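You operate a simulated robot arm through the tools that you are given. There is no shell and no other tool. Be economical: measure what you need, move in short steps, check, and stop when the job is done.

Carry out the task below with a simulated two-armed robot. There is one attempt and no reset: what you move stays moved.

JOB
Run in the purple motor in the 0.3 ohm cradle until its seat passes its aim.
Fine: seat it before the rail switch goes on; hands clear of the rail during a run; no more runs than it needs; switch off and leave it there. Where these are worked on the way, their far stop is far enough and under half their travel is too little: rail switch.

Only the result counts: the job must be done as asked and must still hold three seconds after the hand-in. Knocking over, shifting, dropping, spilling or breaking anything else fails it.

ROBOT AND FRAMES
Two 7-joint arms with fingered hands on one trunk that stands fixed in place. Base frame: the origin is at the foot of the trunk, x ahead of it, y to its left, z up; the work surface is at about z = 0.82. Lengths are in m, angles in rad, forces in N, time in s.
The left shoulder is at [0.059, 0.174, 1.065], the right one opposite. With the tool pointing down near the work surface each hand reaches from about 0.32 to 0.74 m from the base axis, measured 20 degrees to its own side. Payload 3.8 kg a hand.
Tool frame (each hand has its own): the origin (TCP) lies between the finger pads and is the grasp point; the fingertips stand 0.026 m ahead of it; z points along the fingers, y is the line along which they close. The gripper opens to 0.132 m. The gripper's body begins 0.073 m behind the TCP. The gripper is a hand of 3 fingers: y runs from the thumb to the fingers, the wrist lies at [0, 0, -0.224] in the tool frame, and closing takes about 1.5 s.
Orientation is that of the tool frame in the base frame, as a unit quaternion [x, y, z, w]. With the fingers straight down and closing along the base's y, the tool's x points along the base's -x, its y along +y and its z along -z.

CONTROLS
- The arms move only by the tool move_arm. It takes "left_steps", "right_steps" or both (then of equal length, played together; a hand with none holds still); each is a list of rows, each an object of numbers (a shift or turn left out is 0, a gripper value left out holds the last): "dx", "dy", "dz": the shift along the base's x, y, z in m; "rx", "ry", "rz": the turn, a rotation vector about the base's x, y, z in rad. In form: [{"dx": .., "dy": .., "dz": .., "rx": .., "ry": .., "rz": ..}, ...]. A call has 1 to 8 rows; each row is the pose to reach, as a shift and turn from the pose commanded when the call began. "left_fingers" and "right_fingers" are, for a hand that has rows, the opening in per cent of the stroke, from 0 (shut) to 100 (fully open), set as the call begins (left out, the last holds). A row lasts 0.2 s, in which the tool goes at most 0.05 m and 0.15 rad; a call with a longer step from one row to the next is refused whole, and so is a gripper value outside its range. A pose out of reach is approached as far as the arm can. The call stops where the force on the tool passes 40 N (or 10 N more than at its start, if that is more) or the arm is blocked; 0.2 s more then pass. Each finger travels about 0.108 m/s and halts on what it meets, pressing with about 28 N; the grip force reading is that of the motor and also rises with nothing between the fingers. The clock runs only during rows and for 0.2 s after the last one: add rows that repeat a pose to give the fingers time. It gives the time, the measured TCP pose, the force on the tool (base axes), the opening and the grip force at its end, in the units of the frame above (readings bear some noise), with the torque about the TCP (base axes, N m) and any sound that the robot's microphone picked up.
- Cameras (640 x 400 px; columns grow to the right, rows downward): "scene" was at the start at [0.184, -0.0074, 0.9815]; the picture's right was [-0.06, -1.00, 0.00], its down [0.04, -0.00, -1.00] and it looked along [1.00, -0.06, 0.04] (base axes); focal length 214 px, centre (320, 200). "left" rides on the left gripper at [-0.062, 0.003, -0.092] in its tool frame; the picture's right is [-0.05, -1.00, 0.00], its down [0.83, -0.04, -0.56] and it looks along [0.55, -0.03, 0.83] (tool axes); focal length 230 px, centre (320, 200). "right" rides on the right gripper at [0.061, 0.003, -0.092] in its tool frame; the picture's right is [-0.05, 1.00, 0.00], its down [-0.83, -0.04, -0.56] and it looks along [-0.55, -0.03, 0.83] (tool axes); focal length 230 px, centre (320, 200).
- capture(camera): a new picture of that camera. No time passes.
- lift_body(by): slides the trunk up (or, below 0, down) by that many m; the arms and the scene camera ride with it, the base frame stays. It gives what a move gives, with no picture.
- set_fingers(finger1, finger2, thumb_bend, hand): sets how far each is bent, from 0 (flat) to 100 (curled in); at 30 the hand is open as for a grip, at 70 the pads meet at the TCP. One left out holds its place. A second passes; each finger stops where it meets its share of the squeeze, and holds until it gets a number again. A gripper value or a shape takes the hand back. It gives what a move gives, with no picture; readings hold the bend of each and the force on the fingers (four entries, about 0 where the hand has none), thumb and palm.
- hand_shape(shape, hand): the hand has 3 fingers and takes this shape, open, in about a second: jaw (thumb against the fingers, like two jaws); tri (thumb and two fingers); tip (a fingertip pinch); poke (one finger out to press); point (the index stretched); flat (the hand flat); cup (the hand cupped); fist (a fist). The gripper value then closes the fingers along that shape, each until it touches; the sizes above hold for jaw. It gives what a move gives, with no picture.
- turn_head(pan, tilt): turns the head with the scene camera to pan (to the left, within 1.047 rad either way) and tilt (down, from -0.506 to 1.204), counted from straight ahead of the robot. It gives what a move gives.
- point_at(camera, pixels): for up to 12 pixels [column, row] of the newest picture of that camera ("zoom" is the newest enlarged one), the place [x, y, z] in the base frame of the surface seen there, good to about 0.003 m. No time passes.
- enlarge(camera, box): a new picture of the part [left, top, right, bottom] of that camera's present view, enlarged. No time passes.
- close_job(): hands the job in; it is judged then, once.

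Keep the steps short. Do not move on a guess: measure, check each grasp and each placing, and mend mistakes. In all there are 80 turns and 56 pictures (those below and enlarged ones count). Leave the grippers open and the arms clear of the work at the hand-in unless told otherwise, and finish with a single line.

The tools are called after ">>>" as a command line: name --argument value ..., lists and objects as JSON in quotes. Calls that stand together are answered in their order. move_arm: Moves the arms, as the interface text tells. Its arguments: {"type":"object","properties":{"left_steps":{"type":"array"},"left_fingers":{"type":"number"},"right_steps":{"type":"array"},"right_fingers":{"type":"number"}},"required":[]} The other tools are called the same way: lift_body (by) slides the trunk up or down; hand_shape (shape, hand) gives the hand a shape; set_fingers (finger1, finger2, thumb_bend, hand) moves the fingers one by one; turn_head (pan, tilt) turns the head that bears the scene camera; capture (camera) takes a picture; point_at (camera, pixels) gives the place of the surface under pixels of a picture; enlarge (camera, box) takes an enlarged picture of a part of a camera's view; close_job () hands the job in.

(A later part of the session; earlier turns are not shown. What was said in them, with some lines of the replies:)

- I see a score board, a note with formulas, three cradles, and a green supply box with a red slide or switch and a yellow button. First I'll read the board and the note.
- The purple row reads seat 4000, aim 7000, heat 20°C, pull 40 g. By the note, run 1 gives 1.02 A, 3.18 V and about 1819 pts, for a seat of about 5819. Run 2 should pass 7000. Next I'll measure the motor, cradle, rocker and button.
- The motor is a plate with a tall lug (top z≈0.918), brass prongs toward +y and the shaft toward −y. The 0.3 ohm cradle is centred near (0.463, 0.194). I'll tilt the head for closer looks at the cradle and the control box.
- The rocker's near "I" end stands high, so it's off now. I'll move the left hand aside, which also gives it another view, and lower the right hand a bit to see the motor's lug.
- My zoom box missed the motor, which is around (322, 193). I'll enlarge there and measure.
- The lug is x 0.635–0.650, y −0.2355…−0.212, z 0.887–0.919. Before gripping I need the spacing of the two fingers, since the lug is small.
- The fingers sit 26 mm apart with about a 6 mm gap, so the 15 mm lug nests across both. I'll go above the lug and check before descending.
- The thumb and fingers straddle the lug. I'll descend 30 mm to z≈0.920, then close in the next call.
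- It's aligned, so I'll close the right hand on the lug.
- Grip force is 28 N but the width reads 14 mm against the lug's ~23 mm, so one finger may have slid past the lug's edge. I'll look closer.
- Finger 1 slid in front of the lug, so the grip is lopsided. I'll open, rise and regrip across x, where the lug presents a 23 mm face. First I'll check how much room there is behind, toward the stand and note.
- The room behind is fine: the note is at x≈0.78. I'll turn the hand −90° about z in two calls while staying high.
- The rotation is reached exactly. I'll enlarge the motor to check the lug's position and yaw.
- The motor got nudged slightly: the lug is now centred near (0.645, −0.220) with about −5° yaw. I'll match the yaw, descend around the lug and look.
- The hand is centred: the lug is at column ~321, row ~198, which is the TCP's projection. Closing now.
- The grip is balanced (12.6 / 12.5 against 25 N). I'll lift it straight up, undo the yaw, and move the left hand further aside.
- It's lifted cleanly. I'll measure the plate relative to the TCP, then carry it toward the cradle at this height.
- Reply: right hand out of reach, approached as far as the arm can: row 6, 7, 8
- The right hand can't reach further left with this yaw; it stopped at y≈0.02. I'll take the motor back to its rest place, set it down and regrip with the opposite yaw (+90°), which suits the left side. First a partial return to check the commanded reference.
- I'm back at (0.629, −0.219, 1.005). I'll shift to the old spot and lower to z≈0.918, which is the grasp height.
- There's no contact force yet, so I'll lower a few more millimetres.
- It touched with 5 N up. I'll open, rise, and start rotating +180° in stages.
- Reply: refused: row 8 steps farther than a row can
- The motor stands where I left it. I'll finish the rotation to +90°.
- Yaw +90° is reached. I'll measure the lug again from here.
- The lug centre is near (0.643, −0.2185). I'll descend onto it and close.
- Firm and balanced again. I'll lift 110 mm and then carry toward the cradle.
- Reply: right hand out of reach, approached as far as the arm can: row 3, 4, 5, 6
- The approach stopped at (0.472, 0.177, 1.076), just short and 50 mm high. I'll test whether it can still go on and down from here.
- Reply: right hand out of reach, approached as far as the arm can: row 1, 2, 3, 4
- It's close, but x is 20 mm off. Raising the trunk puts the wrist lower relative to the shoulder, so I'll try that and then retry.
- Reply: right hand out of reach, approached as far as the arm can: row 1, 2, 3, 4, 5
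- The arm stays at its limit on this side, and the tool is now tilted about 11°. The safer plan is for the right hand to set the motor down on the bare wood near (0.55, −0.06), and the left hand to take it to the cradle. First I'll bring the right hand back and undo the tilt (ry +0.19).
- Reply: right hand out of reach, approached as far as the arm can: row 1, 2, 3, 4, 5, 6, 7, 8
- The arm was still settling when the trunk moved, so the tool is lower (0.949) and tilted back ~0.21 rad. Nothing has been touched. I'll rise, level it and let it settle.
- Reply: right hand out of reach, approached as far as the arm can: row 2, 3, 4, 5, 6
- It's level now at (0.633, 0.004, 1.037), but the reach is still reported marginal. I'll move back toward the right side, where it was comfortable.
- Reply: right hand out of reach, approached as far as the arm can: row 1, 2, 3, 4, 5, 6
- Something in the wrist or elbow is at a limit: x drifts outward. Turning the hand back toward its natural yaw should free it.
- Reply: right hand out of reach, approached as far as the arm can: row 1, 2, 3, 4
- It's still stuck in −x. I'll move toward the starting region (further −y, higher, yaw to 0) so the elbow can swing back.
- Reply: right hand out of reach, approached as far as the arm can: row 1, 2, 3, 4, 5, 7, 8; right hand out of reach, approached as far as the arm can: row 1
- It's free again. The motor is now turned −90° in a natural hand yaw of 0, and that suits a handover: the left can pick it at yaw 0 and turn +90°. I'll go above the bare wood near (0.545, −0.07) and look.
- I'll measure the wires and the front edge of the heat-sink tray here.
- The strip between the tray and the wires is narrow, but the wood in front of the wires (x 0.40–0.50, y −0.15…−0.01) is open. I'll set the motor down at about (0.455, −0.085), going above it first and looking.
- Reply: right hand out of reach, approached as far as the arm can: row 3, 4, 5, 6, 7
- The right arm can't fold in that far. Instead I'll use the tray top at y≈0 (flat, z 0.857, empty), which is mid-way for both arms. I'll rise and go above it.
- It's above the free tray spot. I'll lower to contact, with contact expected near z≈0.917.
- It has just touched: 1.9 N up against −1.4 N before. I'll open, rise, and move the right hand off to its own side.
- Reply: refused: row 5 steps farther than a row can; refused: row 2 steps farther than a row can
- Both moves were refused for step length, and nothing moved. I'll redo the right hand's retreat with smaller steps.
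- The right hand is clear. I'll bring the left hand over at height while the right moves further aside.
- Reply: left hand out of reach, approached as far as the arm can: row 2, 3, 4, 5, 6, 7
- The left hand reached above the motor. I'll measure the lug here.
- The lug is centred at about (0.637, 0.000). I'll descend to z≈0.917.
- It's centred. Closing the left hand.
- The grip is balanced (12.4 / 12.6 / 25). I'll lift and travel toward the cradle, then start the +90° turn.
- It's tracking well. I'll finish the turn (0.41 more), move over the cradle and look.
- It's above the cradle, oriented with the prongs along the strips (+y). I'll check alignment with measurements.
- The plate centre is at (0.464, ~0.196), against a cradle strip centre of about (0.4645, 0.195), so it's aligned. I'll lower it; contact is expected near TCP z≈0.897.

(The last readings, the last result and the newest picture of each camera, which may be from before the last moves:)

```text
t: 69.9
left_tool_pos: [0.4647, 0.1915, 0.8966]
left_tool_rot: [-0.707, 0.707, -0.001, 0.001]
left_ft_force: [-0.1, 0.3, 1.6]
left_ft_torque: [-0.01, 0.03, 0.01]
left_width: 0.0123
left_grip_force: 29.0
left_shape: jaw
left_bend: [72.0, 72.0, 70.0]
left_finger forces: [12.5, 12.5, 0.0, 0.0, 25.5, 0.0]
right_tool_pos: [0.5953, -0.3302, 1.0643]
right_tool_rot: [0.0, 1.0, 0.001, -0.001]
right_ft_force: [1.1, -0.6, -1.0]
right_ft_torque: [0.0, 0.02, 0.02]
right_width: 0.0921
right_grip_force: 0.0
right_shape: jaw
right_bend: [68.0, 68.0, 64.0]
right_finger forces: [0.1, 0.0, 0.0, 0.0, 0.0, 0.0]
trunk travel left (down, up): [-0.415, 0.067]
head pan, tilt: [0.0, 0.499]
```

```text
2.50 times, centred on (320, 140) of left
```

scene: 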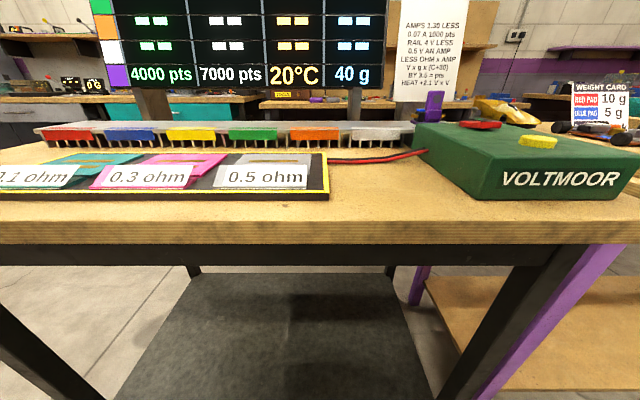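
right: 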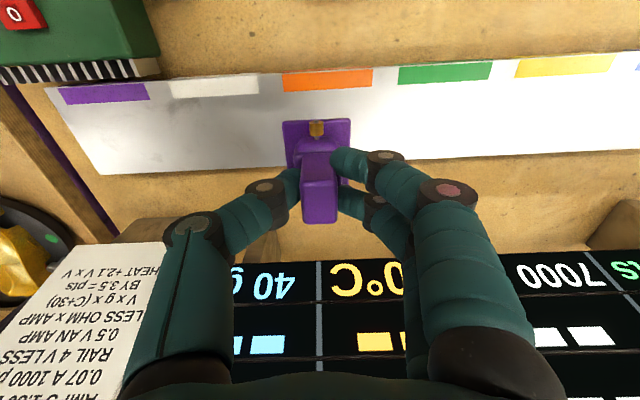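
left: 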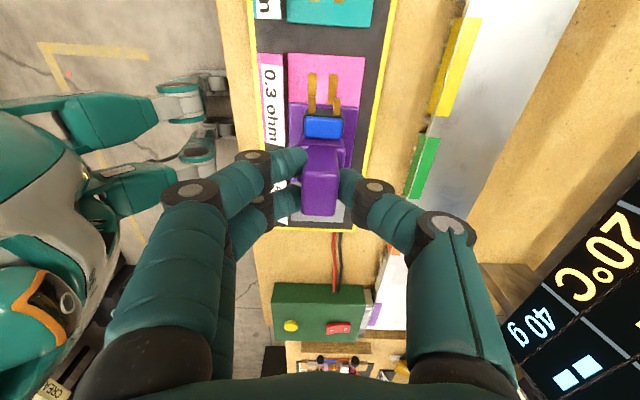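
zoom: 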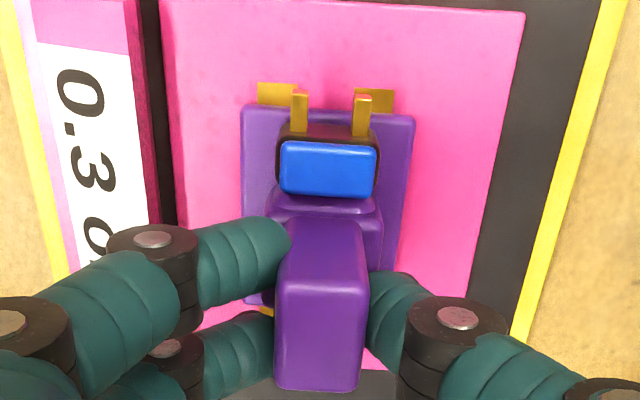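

The strips peek out evenly beyond both plate edges, so it's well seated, with contact beginning. I'll press 1 mm more and open.

>>> move_arm --left_steps '[{"dz": -0.001}, {"dz": -0.001}]'

>>> move_arm --left_steps '[{}, {}, {}, {}, {}]' --left_fingers 70

>>> move_arm --left_steps '[{"dz": 0.03}, {"dz": 0.07}, {"dz": 0.11}, {"dz": 0.15}, {"dz": 0.18}]'

>>> capture --camera "left"

```text
t: 70.5
left_tool_pos: [0.4646, 0.192, 0.8968]
left_tool_rot: [-0.707, 0.707, 0.0, 0.001]
left_ft_force: [2.2, -0.4, 8.2]
left_ft_torque: [0.0, 0.03, -0.02]
left_width: 0.0125
left_grip_force: 28.0
left_shape: jaw
left_bend: [72.0, 72.0, 70.0]
left_finger forces: [13.4, 13.4, 0.1, 0.0, 28.1, 0.0]
right_tool_pos: [0.5959, -0.3304, 1.0638]
right_tool_rot: [0.0, 1.0, 0.001, 0.0]
right_ft_force: [0.3, -0.3, 0.5]
right_ft_torque: [0.0, 0.0, -0.03]
right_width: 0.0924
right_grip_force: 0.0
right_shape: jaw
right_bend: [68.0, 68.0, 64.0]
right_finger forces: [0.1, 0.0, 0.1, 0.0, 0.0, 0.0]
trunk travel left (down, up): [-0.415, 0.067]
head pan, tilt: [0.0, 0.499]
```

```text
t: 71.7
left_tool_pos: [0.4655, 0.1932, 0.8947]
left_tool_rot: [0.707, -0.707, 0.001, 0.0]
left_ft_force: [-0.9, 0.8, 0.3]
left_ft_torque: [0.01, -0.03, 0.04]
left_width: 0.092
left_grip_force: 0.0
left_shape: jaw
left_bend: [68.0, 68.0, 64.0]
left_finger forces: [0.1, 0.0, 0.0, 0.1, 0.0, 0.1]
right_tool_pos: [0.5976, -0.33, 1.0654]
right_tool_rot: [0.0, 1.0, 0.001, 0.0]
right_ft_force: [-0.6, 0.0, -0.5]
right_ft_torque: [0.0, 0.0, 0.02]
right_width: 0.0921
right_grip_force: 0.0
right_shape: jaw
right_bend: [68.0, 68.0, 64.0]
right_finger forces: [0.1, 0.0, 0.0, 0.0, 0.1, 0.1]
trunk travel left (down, up): [-0.415, 0.067]
head pan, tilt: [0.0, 0.499]
```

```text
t: 72.9
left_tool_pos: [0.4656, 0.1932, 1.0757]
left_tool_rot: [-0.707, 0.707, 0.0, 0.0]
left_ft_force: [-0.1, -0.5, 0.4]
left_ft_torque: [-0.02, -0.01, -0.01]
left_width: 0.0923
left_grip_force: 0.1
left_shape: jaw
left_bend: [68.0, 68.0, 64.0]
left_finger forces: [0.1, 0.0, 0.0, 0.1, 0.0, 0.0]
right_tool_pos: [0.5961, -0.3299, 1.0641]
right_tool_rot: [0.0, 1.0, 0.001, 0.0]
right_ft_force: [-0.3, 0.4, -0.1]
right_ft_torque: [-0.02, 0.0, 0.01]
right_width: 0.0921
right_grip_force: 0.0
right_shape: jaw
right_bend: [68.0, 68.0, 64.0]
right_finger forces: [0.1, 0.0, 0.1, 0.0, 0.0, 0.1]
trunk travel left (down, up): [-0.415, 0.067]
head pan, tilt: [0.0, 0.499]
```

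```text
12 pictures are left
```

left: 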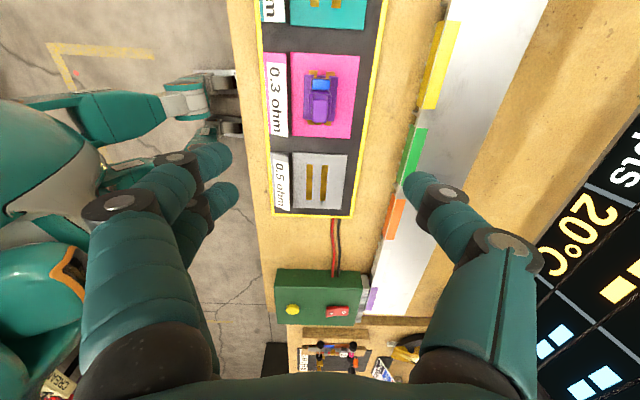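

The motor stands upright in the 0.3 ohm cradle. Now I'll move the left hand well away and give the right hand its poke shape for the rocker.

>>> move_arm --left_steps '[{"dz": 0.04}, {"dz": 0.06, "dy": 0.045}, {"dz": 0.06, "dy": 0.09}, {"dz": 0.06, "dy": 0.135}, {"dz": 0.06, "dy": 0.18}, {"dz": 0.06, "dy": 0.22}, {"dz": 0.06, "dy": 0.25}]'

>>> hand_shape --hand "right" --shape "poke"

>>> move_arm --right_steps '[{"dx": -0.03, "dy": 0.03}, {"dx": -0.06, "dy": 0.06}, {"dx": -0.09, "dy": 0.09}, {"dx": -0.09, "dy": 0.09}]'

>>> capture --camera "right"

```text
t: 74.5
left_tool_pos: [0.4655, 0.4437, 1.1333]
left_tool_rot: [0.707, -0.707, 0.0, 0.001]
left_ft_force: [-0.3, -0.1, 0.3]
left_ft_torque: [0.03, 0.01, -0.01]
left_width: 0.0921
left_grip_force: 0.1
left_shape: jaw
left_bend: [68.0, 68.0, 64.0]
left_finger forces: [0.1, 0.0, 0.0, 0.1, 0.0, 0.1]
right_tool_pos: [0.5973, -0.3295, 1.0649]
right_tool_rot: [0.0, 1.0, 0.001, 0.0]
right_ft_force: [-0.5, 0.9, -0.5]
right_ft_torque: [0.01, 0.02, 0.02]
right_width: 0.0922
right_grip_force: 0.0
right_shape: jaw
right_bend: [68.0, 68.0, 64.0]
right_finger forces: [0.0, 0.0, 0.0, 0.0, 0.1, 0.0]
trunk travel left (down, up): [-0.415, 0.067]
head pan, tilt: [0.0, 0.499]
```

```text
t: 75.4
left_tool_pos: [0.4647, 0.4422, 1.1351]
left_tool_rot: [0.707, -0.707, 0.0, 0.0]
left_ft_force: [0.8, -0.1, 0.5]
left_ft_torque: [0.01, -0.02, 0.0]
left_width: 0.0918
left_grip_force: 0.0
left_shape: jaw
left_bend: [68.0, 68.0, 64.0]
left_finger forces: [0.0, 0.0, 0.0, 0.0, 0.1, 0.0]
right_tool_pos: [0.5972, -0.3291, 1.0651]
right_tool_rot: [0.0, 1.0, 0.001, 0.0]
right_ft_force: [-0.8, 0.3, -0.7]
right_ft_torque: [-0.01, 0.01, 0.0]
right_width: 0.0
right_grip_force: 0.1
right_shape: poke
right_bend: [100.0, 100.0, 45.0]
right_finger forces: [0.0, 0.1, 0.0, 0.1, 0.0, 0.0]
trunk travel left (down, up): [-0.415, 0.067]
head pan, tilt: [0.0, 0.499]
```

```text
t: 76.4
left_tool_pos: [0.4659, 0.4419, 1.1352]
left_tool_rot: [0.707, -0.707, 0.0, 0.0]
left_ft_force: [0.3, 0.6, -0.2]
left_ft_torque: [-0.02, 0.01, -0.03]
left_width: 0.0923
left_grip_force: 0.0
left_shape: jaw
left_bend: [68.0, 68.0, 64.0]
left_finger forces: [0.1, 0.0, 0.0, 0.1, 0.0, 0.0]
right_tool_pos: [0.5077, -0.2402, 1.063]
right_tool_rot: [0.0, 1.0, 0.001, -0.001]
right_ft_force: [-0.1, -0.2, -0.6]
right_ft_torque: [0.01, 0.0, 0.01]
right_width: 0.0
right_grip_force: 0.0
right_shape: poke
right_bend: [100.0, 100.0, 45.0]
right_finger forces: [0.1, 0.0, 0.0, 0.0, 0.0, 0.0]
trunk travel left (down, up): [-0.415, 0.067]
head pan, tilt: [0.0, 0.499]
```

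```text
11 pictures are left
```

right: 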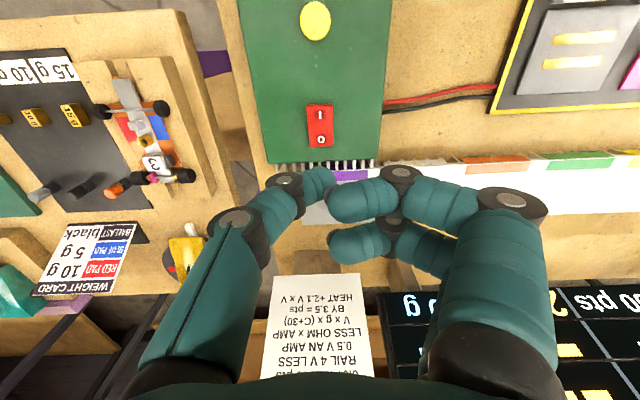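

In poke shape the thumb is the protruding finger, with its tip near (322, 178). I'll measure the tip and the rocker.

>>> point_at --camera "right" --pixels '[[325, 172], [328, 182], [315, 185], [318, 172], [350, 200], [350, 240], [320, 109], [320, 115], [320, 138], [320, 143], [310, 120], [315, 20]]'

>>> enlarge --camera "right" --box '[256, 80, 384, 200]'

```text
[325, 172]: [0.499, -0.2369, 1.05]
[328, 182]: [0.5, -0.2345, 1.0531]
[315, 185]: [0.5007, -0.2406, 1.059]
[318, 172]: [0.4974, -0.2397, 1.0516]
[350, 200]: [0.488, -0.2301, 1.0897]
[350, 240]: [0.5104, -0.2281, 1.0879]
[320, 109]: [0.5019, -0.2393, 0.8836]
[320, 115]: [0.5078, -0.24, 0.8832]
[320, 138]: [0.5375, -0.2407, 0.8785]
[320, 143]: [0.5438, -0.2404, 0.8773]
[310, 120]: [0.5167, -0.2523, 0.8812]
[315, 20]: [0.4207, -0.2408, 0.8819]
```

```text
3.33 times, centred on (320, 140) of right
```

zoom: 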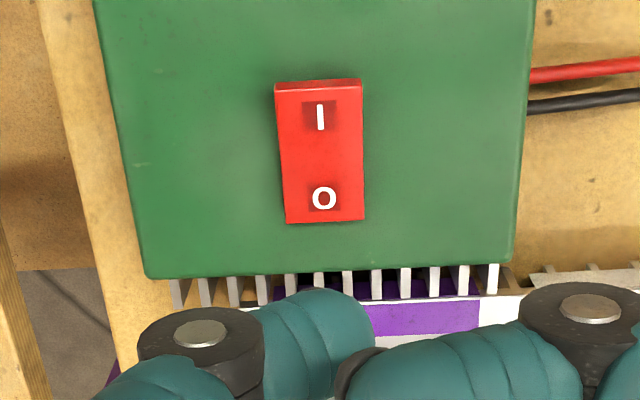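

The thumb tip sits on the TCP axis. The rocker's I end is at x≈0.505, z≈0.884. I'll descend to about 15 mm above it.

>>> move_arm --right_steps '[{"dx": -0.001, "dy": -0.002, "dz": -0.045}, {"dx": -0.001, "dy": -0.002, "dz": -0.09}, {"dx": -0.001, "dy": -0.002, "dz": -0.125}, {"dx": -0.001, "dy": -0.002, "dz": -0.138}, {"dx": -0.001, "dy": -0.002, "dz": -0.138}]'

>>> capture --camera "right"

```text
t: 77.6
left_tool_pos: [0.4654, 0.4426, 1.1334]
left_tool_rot: [-0.707, 0.707, 0.0, 0.001]
left_ft_force: [-0.1, -0.9, -0.2]
left_ft_torque: [0.01, 0.03, 0.0]
left_width: 0.0922
left_grip_force: 0.0
left_shape: jaw
left_bend: [68.0, 68.0, 64.0]
left_finger forces: [0.0, 0.0, 0.0, 0.0, 0.0, 0.1]
right_tool_pos: [0.5051, -0.2416, 0.9258]
right_tool_rot: [0.0, 1.0, 0.002, 0.0]
right_ft_force: [0.1, 0.1, -0.7]
right_ft_torque: [-0.02, 0.02, -0.02]
right_width: 0.0001
right_grip_force: 0.1
right_shape: poke
right_bend: [100.0, 100.0, 45.0]
right_finger forces: [0.0, 0.0, 0.1, 0.0, 0.0, 0.1]
trunk travel left (down, up): [-0.415, 0.067]
head pan, tilt: [0.0, 0.499]
```

```text
9 pictures are left
```

right: 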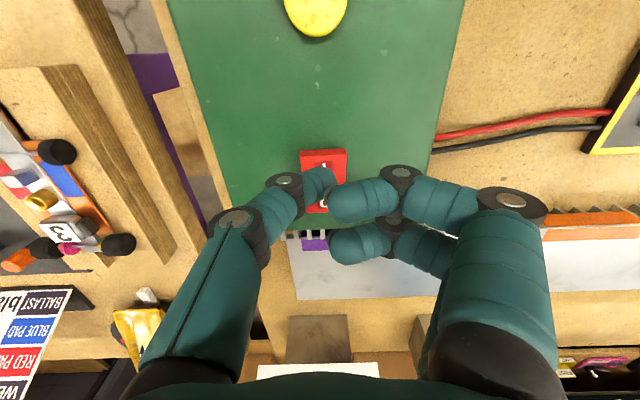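

The tip is over the I end. I'll press down in small steps and come straight back up, then listen and look.

>>> move_arm --right_steps '[{"dz": -0.01}, {"dz": -0.015}, {"dz": -0.019}, {"dz": -0.022}, {"dz": -0.022}, {"dz": 0.02}, {"dz": 0.06}, {"dz": 0.1}]'

>>> capture --camera "right"

```text
t: 79.4
left_tool_pos: [0.466, 0.4431, 1.134]
left_tool_rot: [0.707, -0.707, 0.0, 0.0]
left_ft_force: [-0.1, 0.1, 0.2]
left_ft_torque: [0.01, -0.01, 0.0]
left_width: 0.0918
left_grip_force: 0.1
left_shape: jaw
left_bend: [68.0, 68.0, 64.0]
left_finger forces: [0.0, 0.0, 0.0, 0.1, 0.1, 0.0]
right_tool_pos: [0.5046, -0.2422, 1.0281]
right_tool_rot: [0.0, 1.0, 0.002, -0.001]
right_ft_force: [-0.7, 0.4, 0.6]
right_ft_torque: [0.01, -0.02, 0.0]
right_width: 0.0001
right_grip_force: 0.0
right_shape: poke
right_bend: [100.0, 100.0, 45.0]
right_finger forces: [0.0, 0.0, 0.0, 0.0, 0.1, 0.0]
trunk travel left (down, up): [-0.415, 0.067]
head pan, tilt: [0.0, 0.499]
```

```text
8 pictures are left
```

right: 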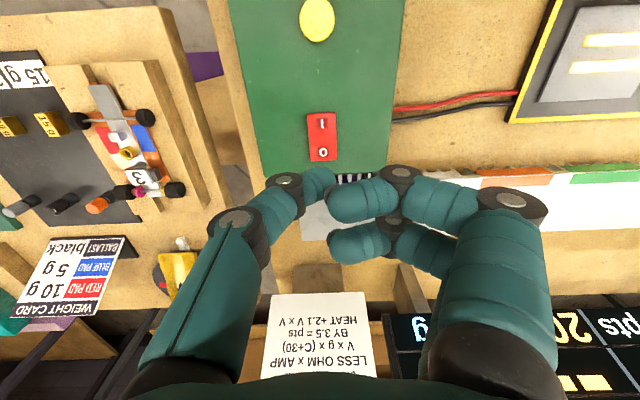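

>>> point_at --camera "right" --pixels '[[321, 116], [321, 122], [324, 135], [322, 150], [323, 158], [310, 118]]'

```text
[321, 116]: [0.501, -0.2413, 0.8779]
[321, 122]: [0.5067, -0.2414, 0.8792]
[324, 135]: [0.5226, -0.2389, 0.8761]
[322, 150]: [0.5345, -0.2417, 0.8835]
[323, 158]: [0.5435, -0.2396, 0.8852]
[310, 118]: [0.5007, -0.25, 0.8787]
```

The rocker has flipped: I end 0.878, O end 0.885, so it's on. Now I'll look at the board for a run.

>>> turn_head --pan 0.1 --tilt 0.1

>>> capture --camera "scene"

```text
t: 80.3
left_tool_pos: [0.4645, 0.4433, 1.1345]
left_tool_rot: [-0.707, 0.708, 0.0, 0.001]
left_ft_force: [-0.4, 0.1, 0.1]
left_ft_torque: [-0.01, -0.01, -0.03]
left_width: 0.0921
left_grip_force: 0.1
left_shape: jaw
left_bend: [68.0, 68.0, 64.0]
left_finger forces: [0.1, 0.0, 0.0, 0.1, 0.1, 0.1]
right_tool_pos: [0.506, -0.2425, 1.0275]
right_tool_rot: [0.001, 1.0, 0.001, 0.001]
right_ft_force: [0.6, -0.1, -0.7]
right_ft_torque: [0.0, 0.0, -0.02]
right_width: 0.0001
right_grip_force: 0.1
right_shape: poke
right_bend: [100.0, 100.0, 45.0]
right_finger forces: [0.0, 0.1, 0.0, 0.0, 0.1, 0.0]
trunk travel left (down, up): [-0.415, 0.067]
head pan, tilt: [0.099, 0.099]
```

```text
7 pictures are left
```

scene: 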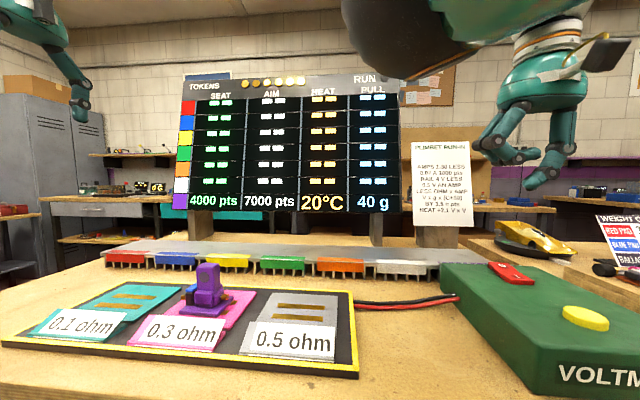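

The rail is on with no run yet and the seat still at 4000, so the yellow button starts a run. I'll move the poke tip above it at (0.4206, −0.2408).

>>> move_arm --right_steps '[{"dx": -0.03}, {"dx": -0.06}, {"dx": -0.085}, {"dx": -0.085, "dz": -0.04}, {"dx": -0.085, "dz": -0.08}, {"dx": -0.085, "dz": -0.102}, {"dx": -0.085, "dz": -0.102}]'

>>> capture --camera "right"

```text
t: 81.9
left_tool_pos: [0.4646, 0.4424, 1.1334]
left_tool_rot: [-0.707, 0.707, 0.0, 0.001]
left_ft_force: [0.8, -0.3, 0.3]
left_ft_torque: [-0.03, 0.0, 0.02]
left_width: 0.0922
left_grip_force: 0.1
left_shape: jaw
left_bend: [68.0, 68.0, 64.0]
left_finger forces: [0.1, 0.0, 0.0, 0.1, 0.1, 0.0]
right_tool_pos: [0.4194, -0.2433, 0.9242]
right_tool_rot: [-0.001, 1.0, 0.0, -0.001]
right_ft_force: [0.8, -0.1, 0.2]
right_ft_torque: [0.01, 0.03, 0.01]
right_width: 0.0
right_grip_force: 0.3
right_shape: poke
right_bend: [100.0, 100.0, 45.0]
right_finger forces: [0.1, 0.1, 0.0, 0.0, 0.0, 0.0]
right hand out of reach, approached as far as the arm can: row 2, 3
trunk travel left (down, up): [-0.415, 0.067]
head pan, tilt: [0.099, 0.099]
```

```text
6 pictures are left
```

right: 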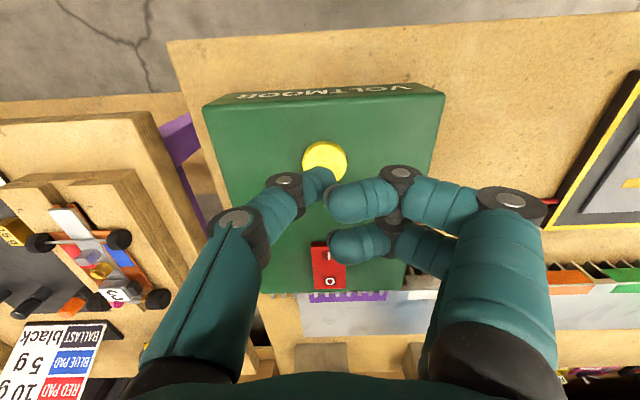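

The tip is directly above the yellow button. I'll press about 6 mm past contact and retreat up.

>>> move_arm --right_steps '[{"dz": -0.012}, {"dz": -0.017}, {"dz": -0.021}, {"dz": -0.023}, {"dz": 0.015}, {"dz": 0.06}, {"dz": 0.1}]'

>>> enlarge --camera "scene" --box '[160, 60, 480, 330]'

```text
t: 83.5
left_tool_pos: [0.4657, 0.443, 1.1343]
left_tool_rot: [0.707, -0.707, 0.0, 0.0]
left_ft_force: [0.1, -0.1, 0.0]
left_ft_torque: [-0.02, -0.03, -0.01]
left_width: 0.0921
left_grip_force: 0.0
left_shape: jaw
left_bend: [68.0, 68.0, 64.0]
left_finger forces: [0.0, 0.1, 0.1, 0.1, 0.0, 0.0]
right_tool_pos: [0.422, -0.2407, 1.024]
right_tool_rot: [0.001, 1.0, 0.0, 0.0]
right_ft_force: [0.6, 0.1, -0.4]
right_ft_torque: [0.02, -0.05, 0.02]
right_width: 0.0
right_grip_force: 0.0
right_shape: poke
right_bend: [100.0, 100.0, 45.0]
right_finger forces: [0.0, 0.0, 0.0, 0.1, 0.0, 0.0]
trunk travel left (down, up): [-0.415, 0.067]
head pan, tilt: [0.099, 0.099]
heard: click
```

```text
1.48 times, centred on (320, 195) of scene
```

zoom: 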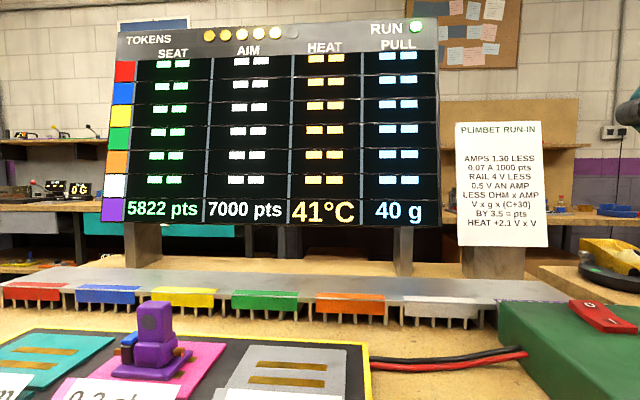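

Run 1 worked: seat 5822, heat 41°C, one token gone. The RUN lamp is lit, so I'll wait for it to end before the second press.

>>> move_arm --right_steps '[{}, {}, {}, {}, {}, {}, {}, {}]'

>>> move_arm --right_steps '[{}, {}, {}, {}, {}, {}, {}, {}]'

>>> enlarge --camera "scene" --box '[160, 60, 480, 330]'

```text
t: 85.3
left_tool_pos: [0.4648, 0.4418, 1.1351]
left_tool_rot: [-0.707, 0.708, 0.0, 0.0]
left_ft_force: [0.2, 0.3, 0.0]
left_ft_torque: [0.02, 0.01, -0.02]
left_width: 0.092
left_grip_force: 0.0
left_shape: jaw
left_bend: [68.0, 68.0, 64.0]
left_finger forces: [0.0, 0.0, 0.1, 0.0, 0.0, 0.1]
right_tool_pos: [0.4223, -0.2415, 1.0236]
right_tool_rot: [0.0, 1.0, 0.002, 0.0]
right_ft_force: [-0.2, 0.2, -0.1]
right_ft_torque: [-0.01, -0.02, -0.03]
right_width: 0.0
right_grip_force: 0.1
right_shape: poke
right_bend: [100.0, 100.0, 45.0]
right_finger forces: [0.0, 0.0, 0.0, 0.0, 0.0, 0.0]
trunk travel left (down, up): [-0.415, 0.067]
head pan, tilt: [0.099, 0.099]
```

```text
t: 87.1
left_tool_pos: [0.4652, 0.4419, 1.135]
left_tool_rot: [-0.707, 0.708, 0.0, 0.0]
left_ft_force: [0.1, 0.6, -0.6]
left_ft_torque: [0.0, 0.01, 0.0]
left_width: 0.092
left_grip_force: 0.0
left_shape: jaw
left_bend: [68.0, 68.0, 64.0]
left_finger forces: [0.0, 0.1, 0.1, 0.1, 0.1, 0.1]
right_tool_pos: [0.4208, -0.2418, 1.0229]
right_tool_rot: [0.0, 1.0, 0.001, 0.0]
right_ft_force: [0.7, 0.3, -0.1]
right_ft_torque: [-0.02, 0.01, 0.02]
right_width: 0.0
right_grip_force: 0.1
right_shape: poke
right_bend: [100.0, 100.0, 45.0]
right_finger forces: [0.0, 0.0, 0.0, 0.0, 0.0, 0.1]
trunk travel left (down, up): [-0.415, 0.067]
head pan, tilt: [0.099, 0.099]
```

```text
1.48 times, centred on (320, 195) of scene
```

zoom: 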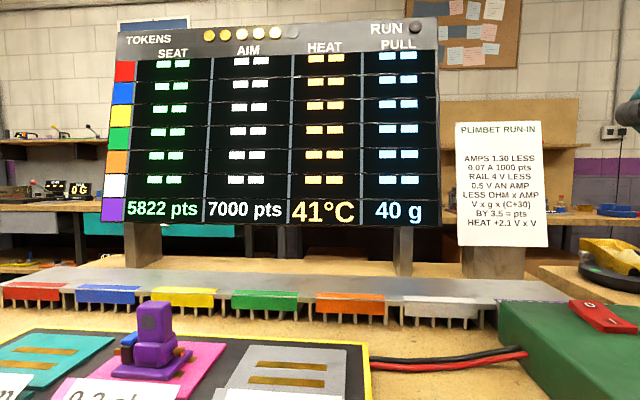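

The lamp is off and the seat is 5822. The second run should give about 2670 and pass 7000. Pressing the button again the same way.

>>> move_arm --right_steps '[{"dz": -0.045}, {"dz": -0.09}, {"dz": -0.112}, {"dz": -0.119}, {"dz": -0.123}, {"dz": -0.09}, {"dz": -0.045}, {"dz": 0.0}]'

>>> move_arm --right_steps '[{}, {}, {}, {}, {}, {}, {}, {}]'

>>> move_arm --right_steps '[{}, {}, {}, {}, {}, {}, {}, {}]'

>>> enlarge --camera "scene" --box '[160, 60, 480, 330]'

```text
t: 88.9
left_tool_pos: [0.4648, 0.4429, 1.1355]
left_tool_rot: [0.707, -0.707, 0.0, 0.0]
left_ft_force: [0.3, 0.5, 0.6]
left_ft_torque: [-0.02, 0.03, 0.02]
left_width: 0.092
left_grip_force: 0.1
left_shape: jaw
left_bend: [68.0, 68.0, 64.0]
left_finger forces: [0.0, 0.1, 0.0, 0.0, 0.1, 0.0]
right_tool_pos: [0.4206, -0.2411, 1.0237]
right_tool_rot: [0.0, 1.0, 0.001, 0.0]
right_ft_force: [-0.4, -0.1, -0.5]
right_ft_torque: [-0.02, 0.0, 0.01]
right_width: 0.0001
right_grip_force: 0.0
right_shape: poke
right_bend: [100.0, 100.0, 45.0]
right_finger forces: [0.0, 0.1, 0.0, 0.0, 0.0, 0.0]
trunk travel left (down, up): [-0.415, 0.067]
head pan, tilt: [0.099, 0.099]
heard: click
```

```text
t: 90.7
left_tool_pos: [0.465, 0.4426, 1.1345]
left_tool_rot: [-0.707, 0.707, 0.001, 0.0]
left_ft_force: [-0.1, 0.2, -0.6]
left_ft_torque: [-0.01, 0.01, 0.04]
left_width: 0.092
left_grip_force: 0.1
left_shape: jaw
left_bend: [68.0, 68.0, 64.0]
left_finger forces: [0.0, 0.0, 0.0, 0.1, 0.0, 0.1]
right_tool_pos: [0.4208, -0.2431, 1.0235]
right_tool_rot: [0.0, 1.0, 0.0, 0.0]
right_ft_force: [-0.4, 0.7, 0.2]
right_ft_torque: [0.0, -0.06, -0.03]
right_width: 0.0002
right_grip_force: 0.0
right_shape: poke
right_bend: [100.0, 100.0, 45.0]
right_finger forces: [0.1, 0.0, 0.0, 0.0, 0.1, 0.1]
trunk travel left (down, up): [-0.415, 0.067]
head pan, tilt: [0.099, 0.099]
```

```text
t: 92.5
left_tool_pos: [0.4645, 0.4427, 1.1334]
left_tool_rot: [0.707, -0.707, -0.001, 0.0]
left_ft_force: [0.2, 0.1, 0.1]
left_ft_torque: [0.02, 0.01, 0.02]
left_width: 0.0922
left_grip_force: 0.0
left_shape: jaw
left_bend: [68.0, 68.0, 64.0]
left_finger forces: [0.0, 0.1, 0.0, 0.0, 0.0, 0.0]
right_tool_pos: [0.4211, -0.2415, 1.0236]
right_tool_rot: [0.0, 1.0, 0.001, 0.001]
right_ft_force: [0.0, 0.2, -0.5]
right_ft_torque: [0.01, 0.01, 0.01]
right_width: 0.0
right_grip_force: 0.0
right_shape: poke
right_bend: [100.0, 100.0, 45.0]
right_finger forces: [0.1, 0.0, 0.0, 0.0, 0.0, 0.0]
trunk travel left (down, up): [-0.415, 0.067]
head pan, tilt: [0.099, 0.099]
```

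```text
1.48 times, centred on (320, 195) of scene
```

zoom: 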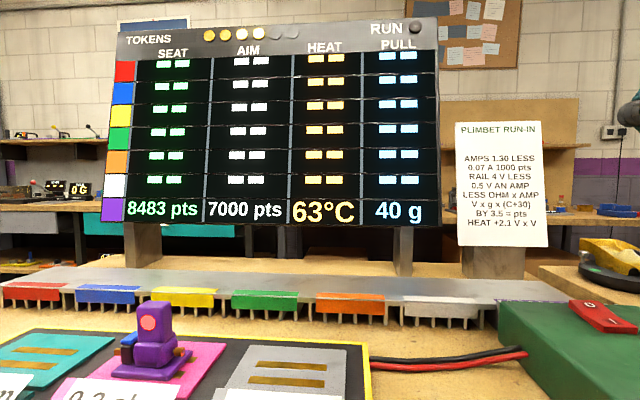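

The seat is 8483, past 7000, and the lamp is off. Now I'll switch off: move above the O end (x≈0.540) and press it to the same depth as before.

>>> move_arm --right_steps '[{"dx": 0.04}, {"dx": 0.08}, {"dx": 0.119}, {"dx": 0.119, "dz": -0.04}, {"dx": 0.119, "dz": -0.08}, {"dx": 0.119, "dz": -0.098}, {"dx": 0.119, "dz": -0.098}]'

```text
t: 94.1
left_tool_pos: [0.465, 0.4435, 1.1354]
left_tool_rot: [-0.707, 0.707, 0.001, -0.001]
left_ft_force: [-0.1, 0.0, 0.2]
left_ft_torque: [0.0, -0.02, 0.04]
left_width: 0.0922
left_grip_force: 0.0
left_shape: jaw
left_bend: [68.0, 68.0, 64.0]
left_finger forces: [0.1, 0.1, 0.0, 0.1, 0.0, 0.1]
right_tool_pos: [0.5403, -0.2425, 0.9254]
right_tool_rot: [0.0, 1.0, 0.001, 0.0]
right_ft_force: [0.1, -0.1, -0.3]
right_ft_torque: [-0.03, 0.01, 0.03]
right_width: 0.0
right_grip_force: 0.0
right_shape: poke
right_bend: [100.0, 100.0, 45.0]
right_finger forces: [0.1, 0.1, 0.0, 0.0, 0.0, 0.0]
trunk travel left (down, up): [-0.415, 0.067]
head pan, tilt: [0.099, 0.099]
```

It's in position at (0.540, −0.2425, 0.925). Pressing and retreating.

>>> move_arm --right_steps '[{"dz": -0.01}, {"dz": -0.015}, {"dz": -0.019}, {"dz": -0.022}, {"dz": -0.022}, {"dz": 0.02}, {"dz": 0.06}, {"dz": 0.1}]'

>>> capture --camera "right"

```text
t: 95.9
left_tool_pos: [0.4641, 0.4434, 1.1336]
left_tool_rot: [-0.707, 0.707, 0.0, 0.001]
left_ft_force: [-0.1, -1.0, -0.1]
left_ft_torque: [-0.01, -0.04, -0.02]
left_width: 0.0922
left_grip_force: 0.1
left_shape: jaw
left_bend: [68.0, 68.0, 64.0]
left_finger forces: [0.0, 0.1, 0.0, 0.1, 0.1, 0.0]
right_tool_pos: [0.5386, -0.2437, 1.0283]
right_tool_rot: [0.0, 1.0, 0.001, 0.0]
right_ft_force: [0.5, 0.2, 0.4]
right_ft_torque: [0.02, -0.03, 0.0]
right_width: 0.0003
right_grip_force: 0.0
right_shape: poke
right_bend: [100.0, 100.0, 45.0]
right_finger forces: [0.0, 0.1, 0.1, 0.1, 0.0, 0.1]
trunk travel left (down, up): [-0.415, 0.067]
head pan, tilt: [0.099, 0.099]
```

```text
2 pictures are left
```

right: 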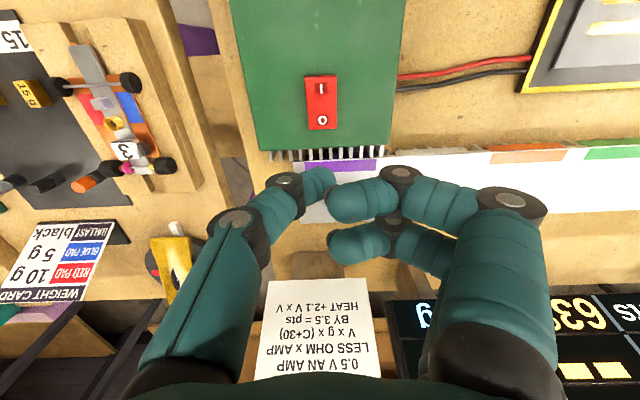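

I'll check the rocker heights, then open the right hand and move it clear.

>>> point_at --camera "right" --pixels '[[321, 80], [321, 88], [322, 103], [323, 119], [323, 126]]'

>>> move_arm --right_steps '[{"dz": 0.04}, {"dz": 0.08}, {"dz": 0.08, "dy": -0.04}, {"dz": 0.08, "dy": -0.08}]'

>>> hand_shape --hand "right" --shape "jaw"

>>> move_arm --left_steps '[{}, {}, {}]' --left_fingers 100

>>> capture --camera "scene"

```text
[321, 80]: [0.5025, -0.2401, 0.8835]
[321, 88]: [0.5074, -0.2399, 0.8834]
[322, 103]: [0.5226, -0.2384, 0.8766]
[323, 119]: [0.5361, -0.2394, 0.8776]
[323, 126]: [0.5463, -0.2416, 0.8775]
```

```text
t: 96.9
left_tool_pos: [0.4648, 0.4423, 1.1354]
left_tool_rot: [-0.707, 0.707, 0.001, 0.001]
left_ft_force: [0.3, 0.4, 0.1]
left_ft_torque: [0.0, -0.02, 0.01]
left_width: 0.0918
left_grip_force: 0.1
left_shape: jaw
left_bend: [68.0, 68.0, 64.0]
left_finger forces: [0.1, 0.1, 0.0, 0.1, 0.1, 0.1]
right_tool_pos: [0.5405, -0.3217, 1.1067]
right_tool_rot: [-0.001, 1.0, 0.001, 0.0]
right_ft_force: [-0.3, 0.1, 0.2]
right_ft_torque: [-0.01, 0.0, 0.02]
right_width: 0.0002
right_grip_force: 0.1
right_shape: poke
right_bend: [100.0, 100.0, 45.0]
right_finger forces: [0.0, 0.0, 0.1, 0.0, 0.0, 0.1]
trunk travel left (down, up): [-0.415, 0.067]
head pan, tilt: [0.099, 0.099]
```

```text
t: 97.8
left_tool_pos: [0.4647, 0.4418, 1.1355]
left_tool_rot: [0.707, -0.707, 0.0, 0.0]
left_ft_force: [0.4, 0.1, -0.1]
left_ft_torque: [-0.01, 0.02, 0.01]
left_width: 0.092
left_grip_force: 0.1
left_shape: jaw
left_bend: [68.0, 68.0, 64.0]
left_finger forces: [0.0, 0.1, 0.1, 0.1, 0.0, 0.0]
right_tool_pos: [0.5398, -0.3218, 1.1059]
right_tool_rot: [0.0, 1.0, 0.001, 0.0]
right_ft_force: [0.0, 0.1, 0.8]
right_ft_torque: [0.0, -0.01, 0.0]
right_width: 0.1318
right_grip_force: 0.1
right_shape: jaw
right_bend: [30.0, 30.0, 30.0]
right_finger forces: [0.0, 0.0, 0.0, 0.0, 0.1, 0.1]
trunk travel left (down, up): [-0.415, 0.067]
head pan, tilt: [0.099, 0.099]
```

```text
t: 98.6
left_tool_pos: [0.4647, 0.4423, 1.1342]
left_tool_rot: [0.707, -0.707, 0.0, 0.0]
left_ft_force: [-0.2, 0.5, 1.1]
left_ft_torque: [0.02, 0.0, -0.02]
left_width: 0.1318
left_grip_force: 0.0
left_shape: jaw
left_bend: [30.0, 30.0, 30.0]
left_finger forces: [0.0, 0.0, 0.1, 0.1, 0.0, 0.0]
right_tool_pos: [0.5403, -0.3207, 1.1075]
right_tool_rot: [0.0, 1.0, 0.001, 0.0]
right_ft_force: [0.7, -0.5, 0.7]
right_ft_torque: [0.01, -0.02, 0.03]
right_width: 0.1319
right_grip_force: 0.0
right_shape: jaw
right_bend: [30.0, 30.0, 30.0]
right_finger forces: [0.0, 0.1, 0.0, 0.1, 0.0, 0.1]
trunk travel left (down, up): [-0.415, 0.067]
head pan, tilt: [0.099, 0.099]
```

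```text
1 pictures are left
```

scene: 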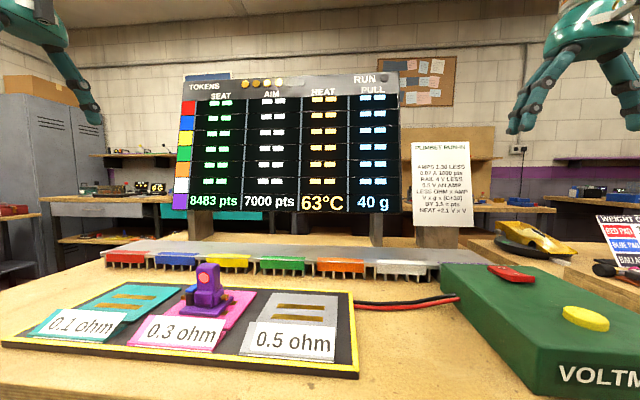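

The rocker is off (I end 0.8835, O end 0.8775). The motor is still in the 0.3 ohm cradle with its seat at 8483, above 7000, after two runs. Both hands are open and clear, so I'm handing in.

>>> close_job

```text
The job is handed in.
```

The purple motor is in the 0.3 ohm cradle with its seat at 8483 pts against an aim of 7000 after two runs; the rail switch is off and both hands are open and clear.
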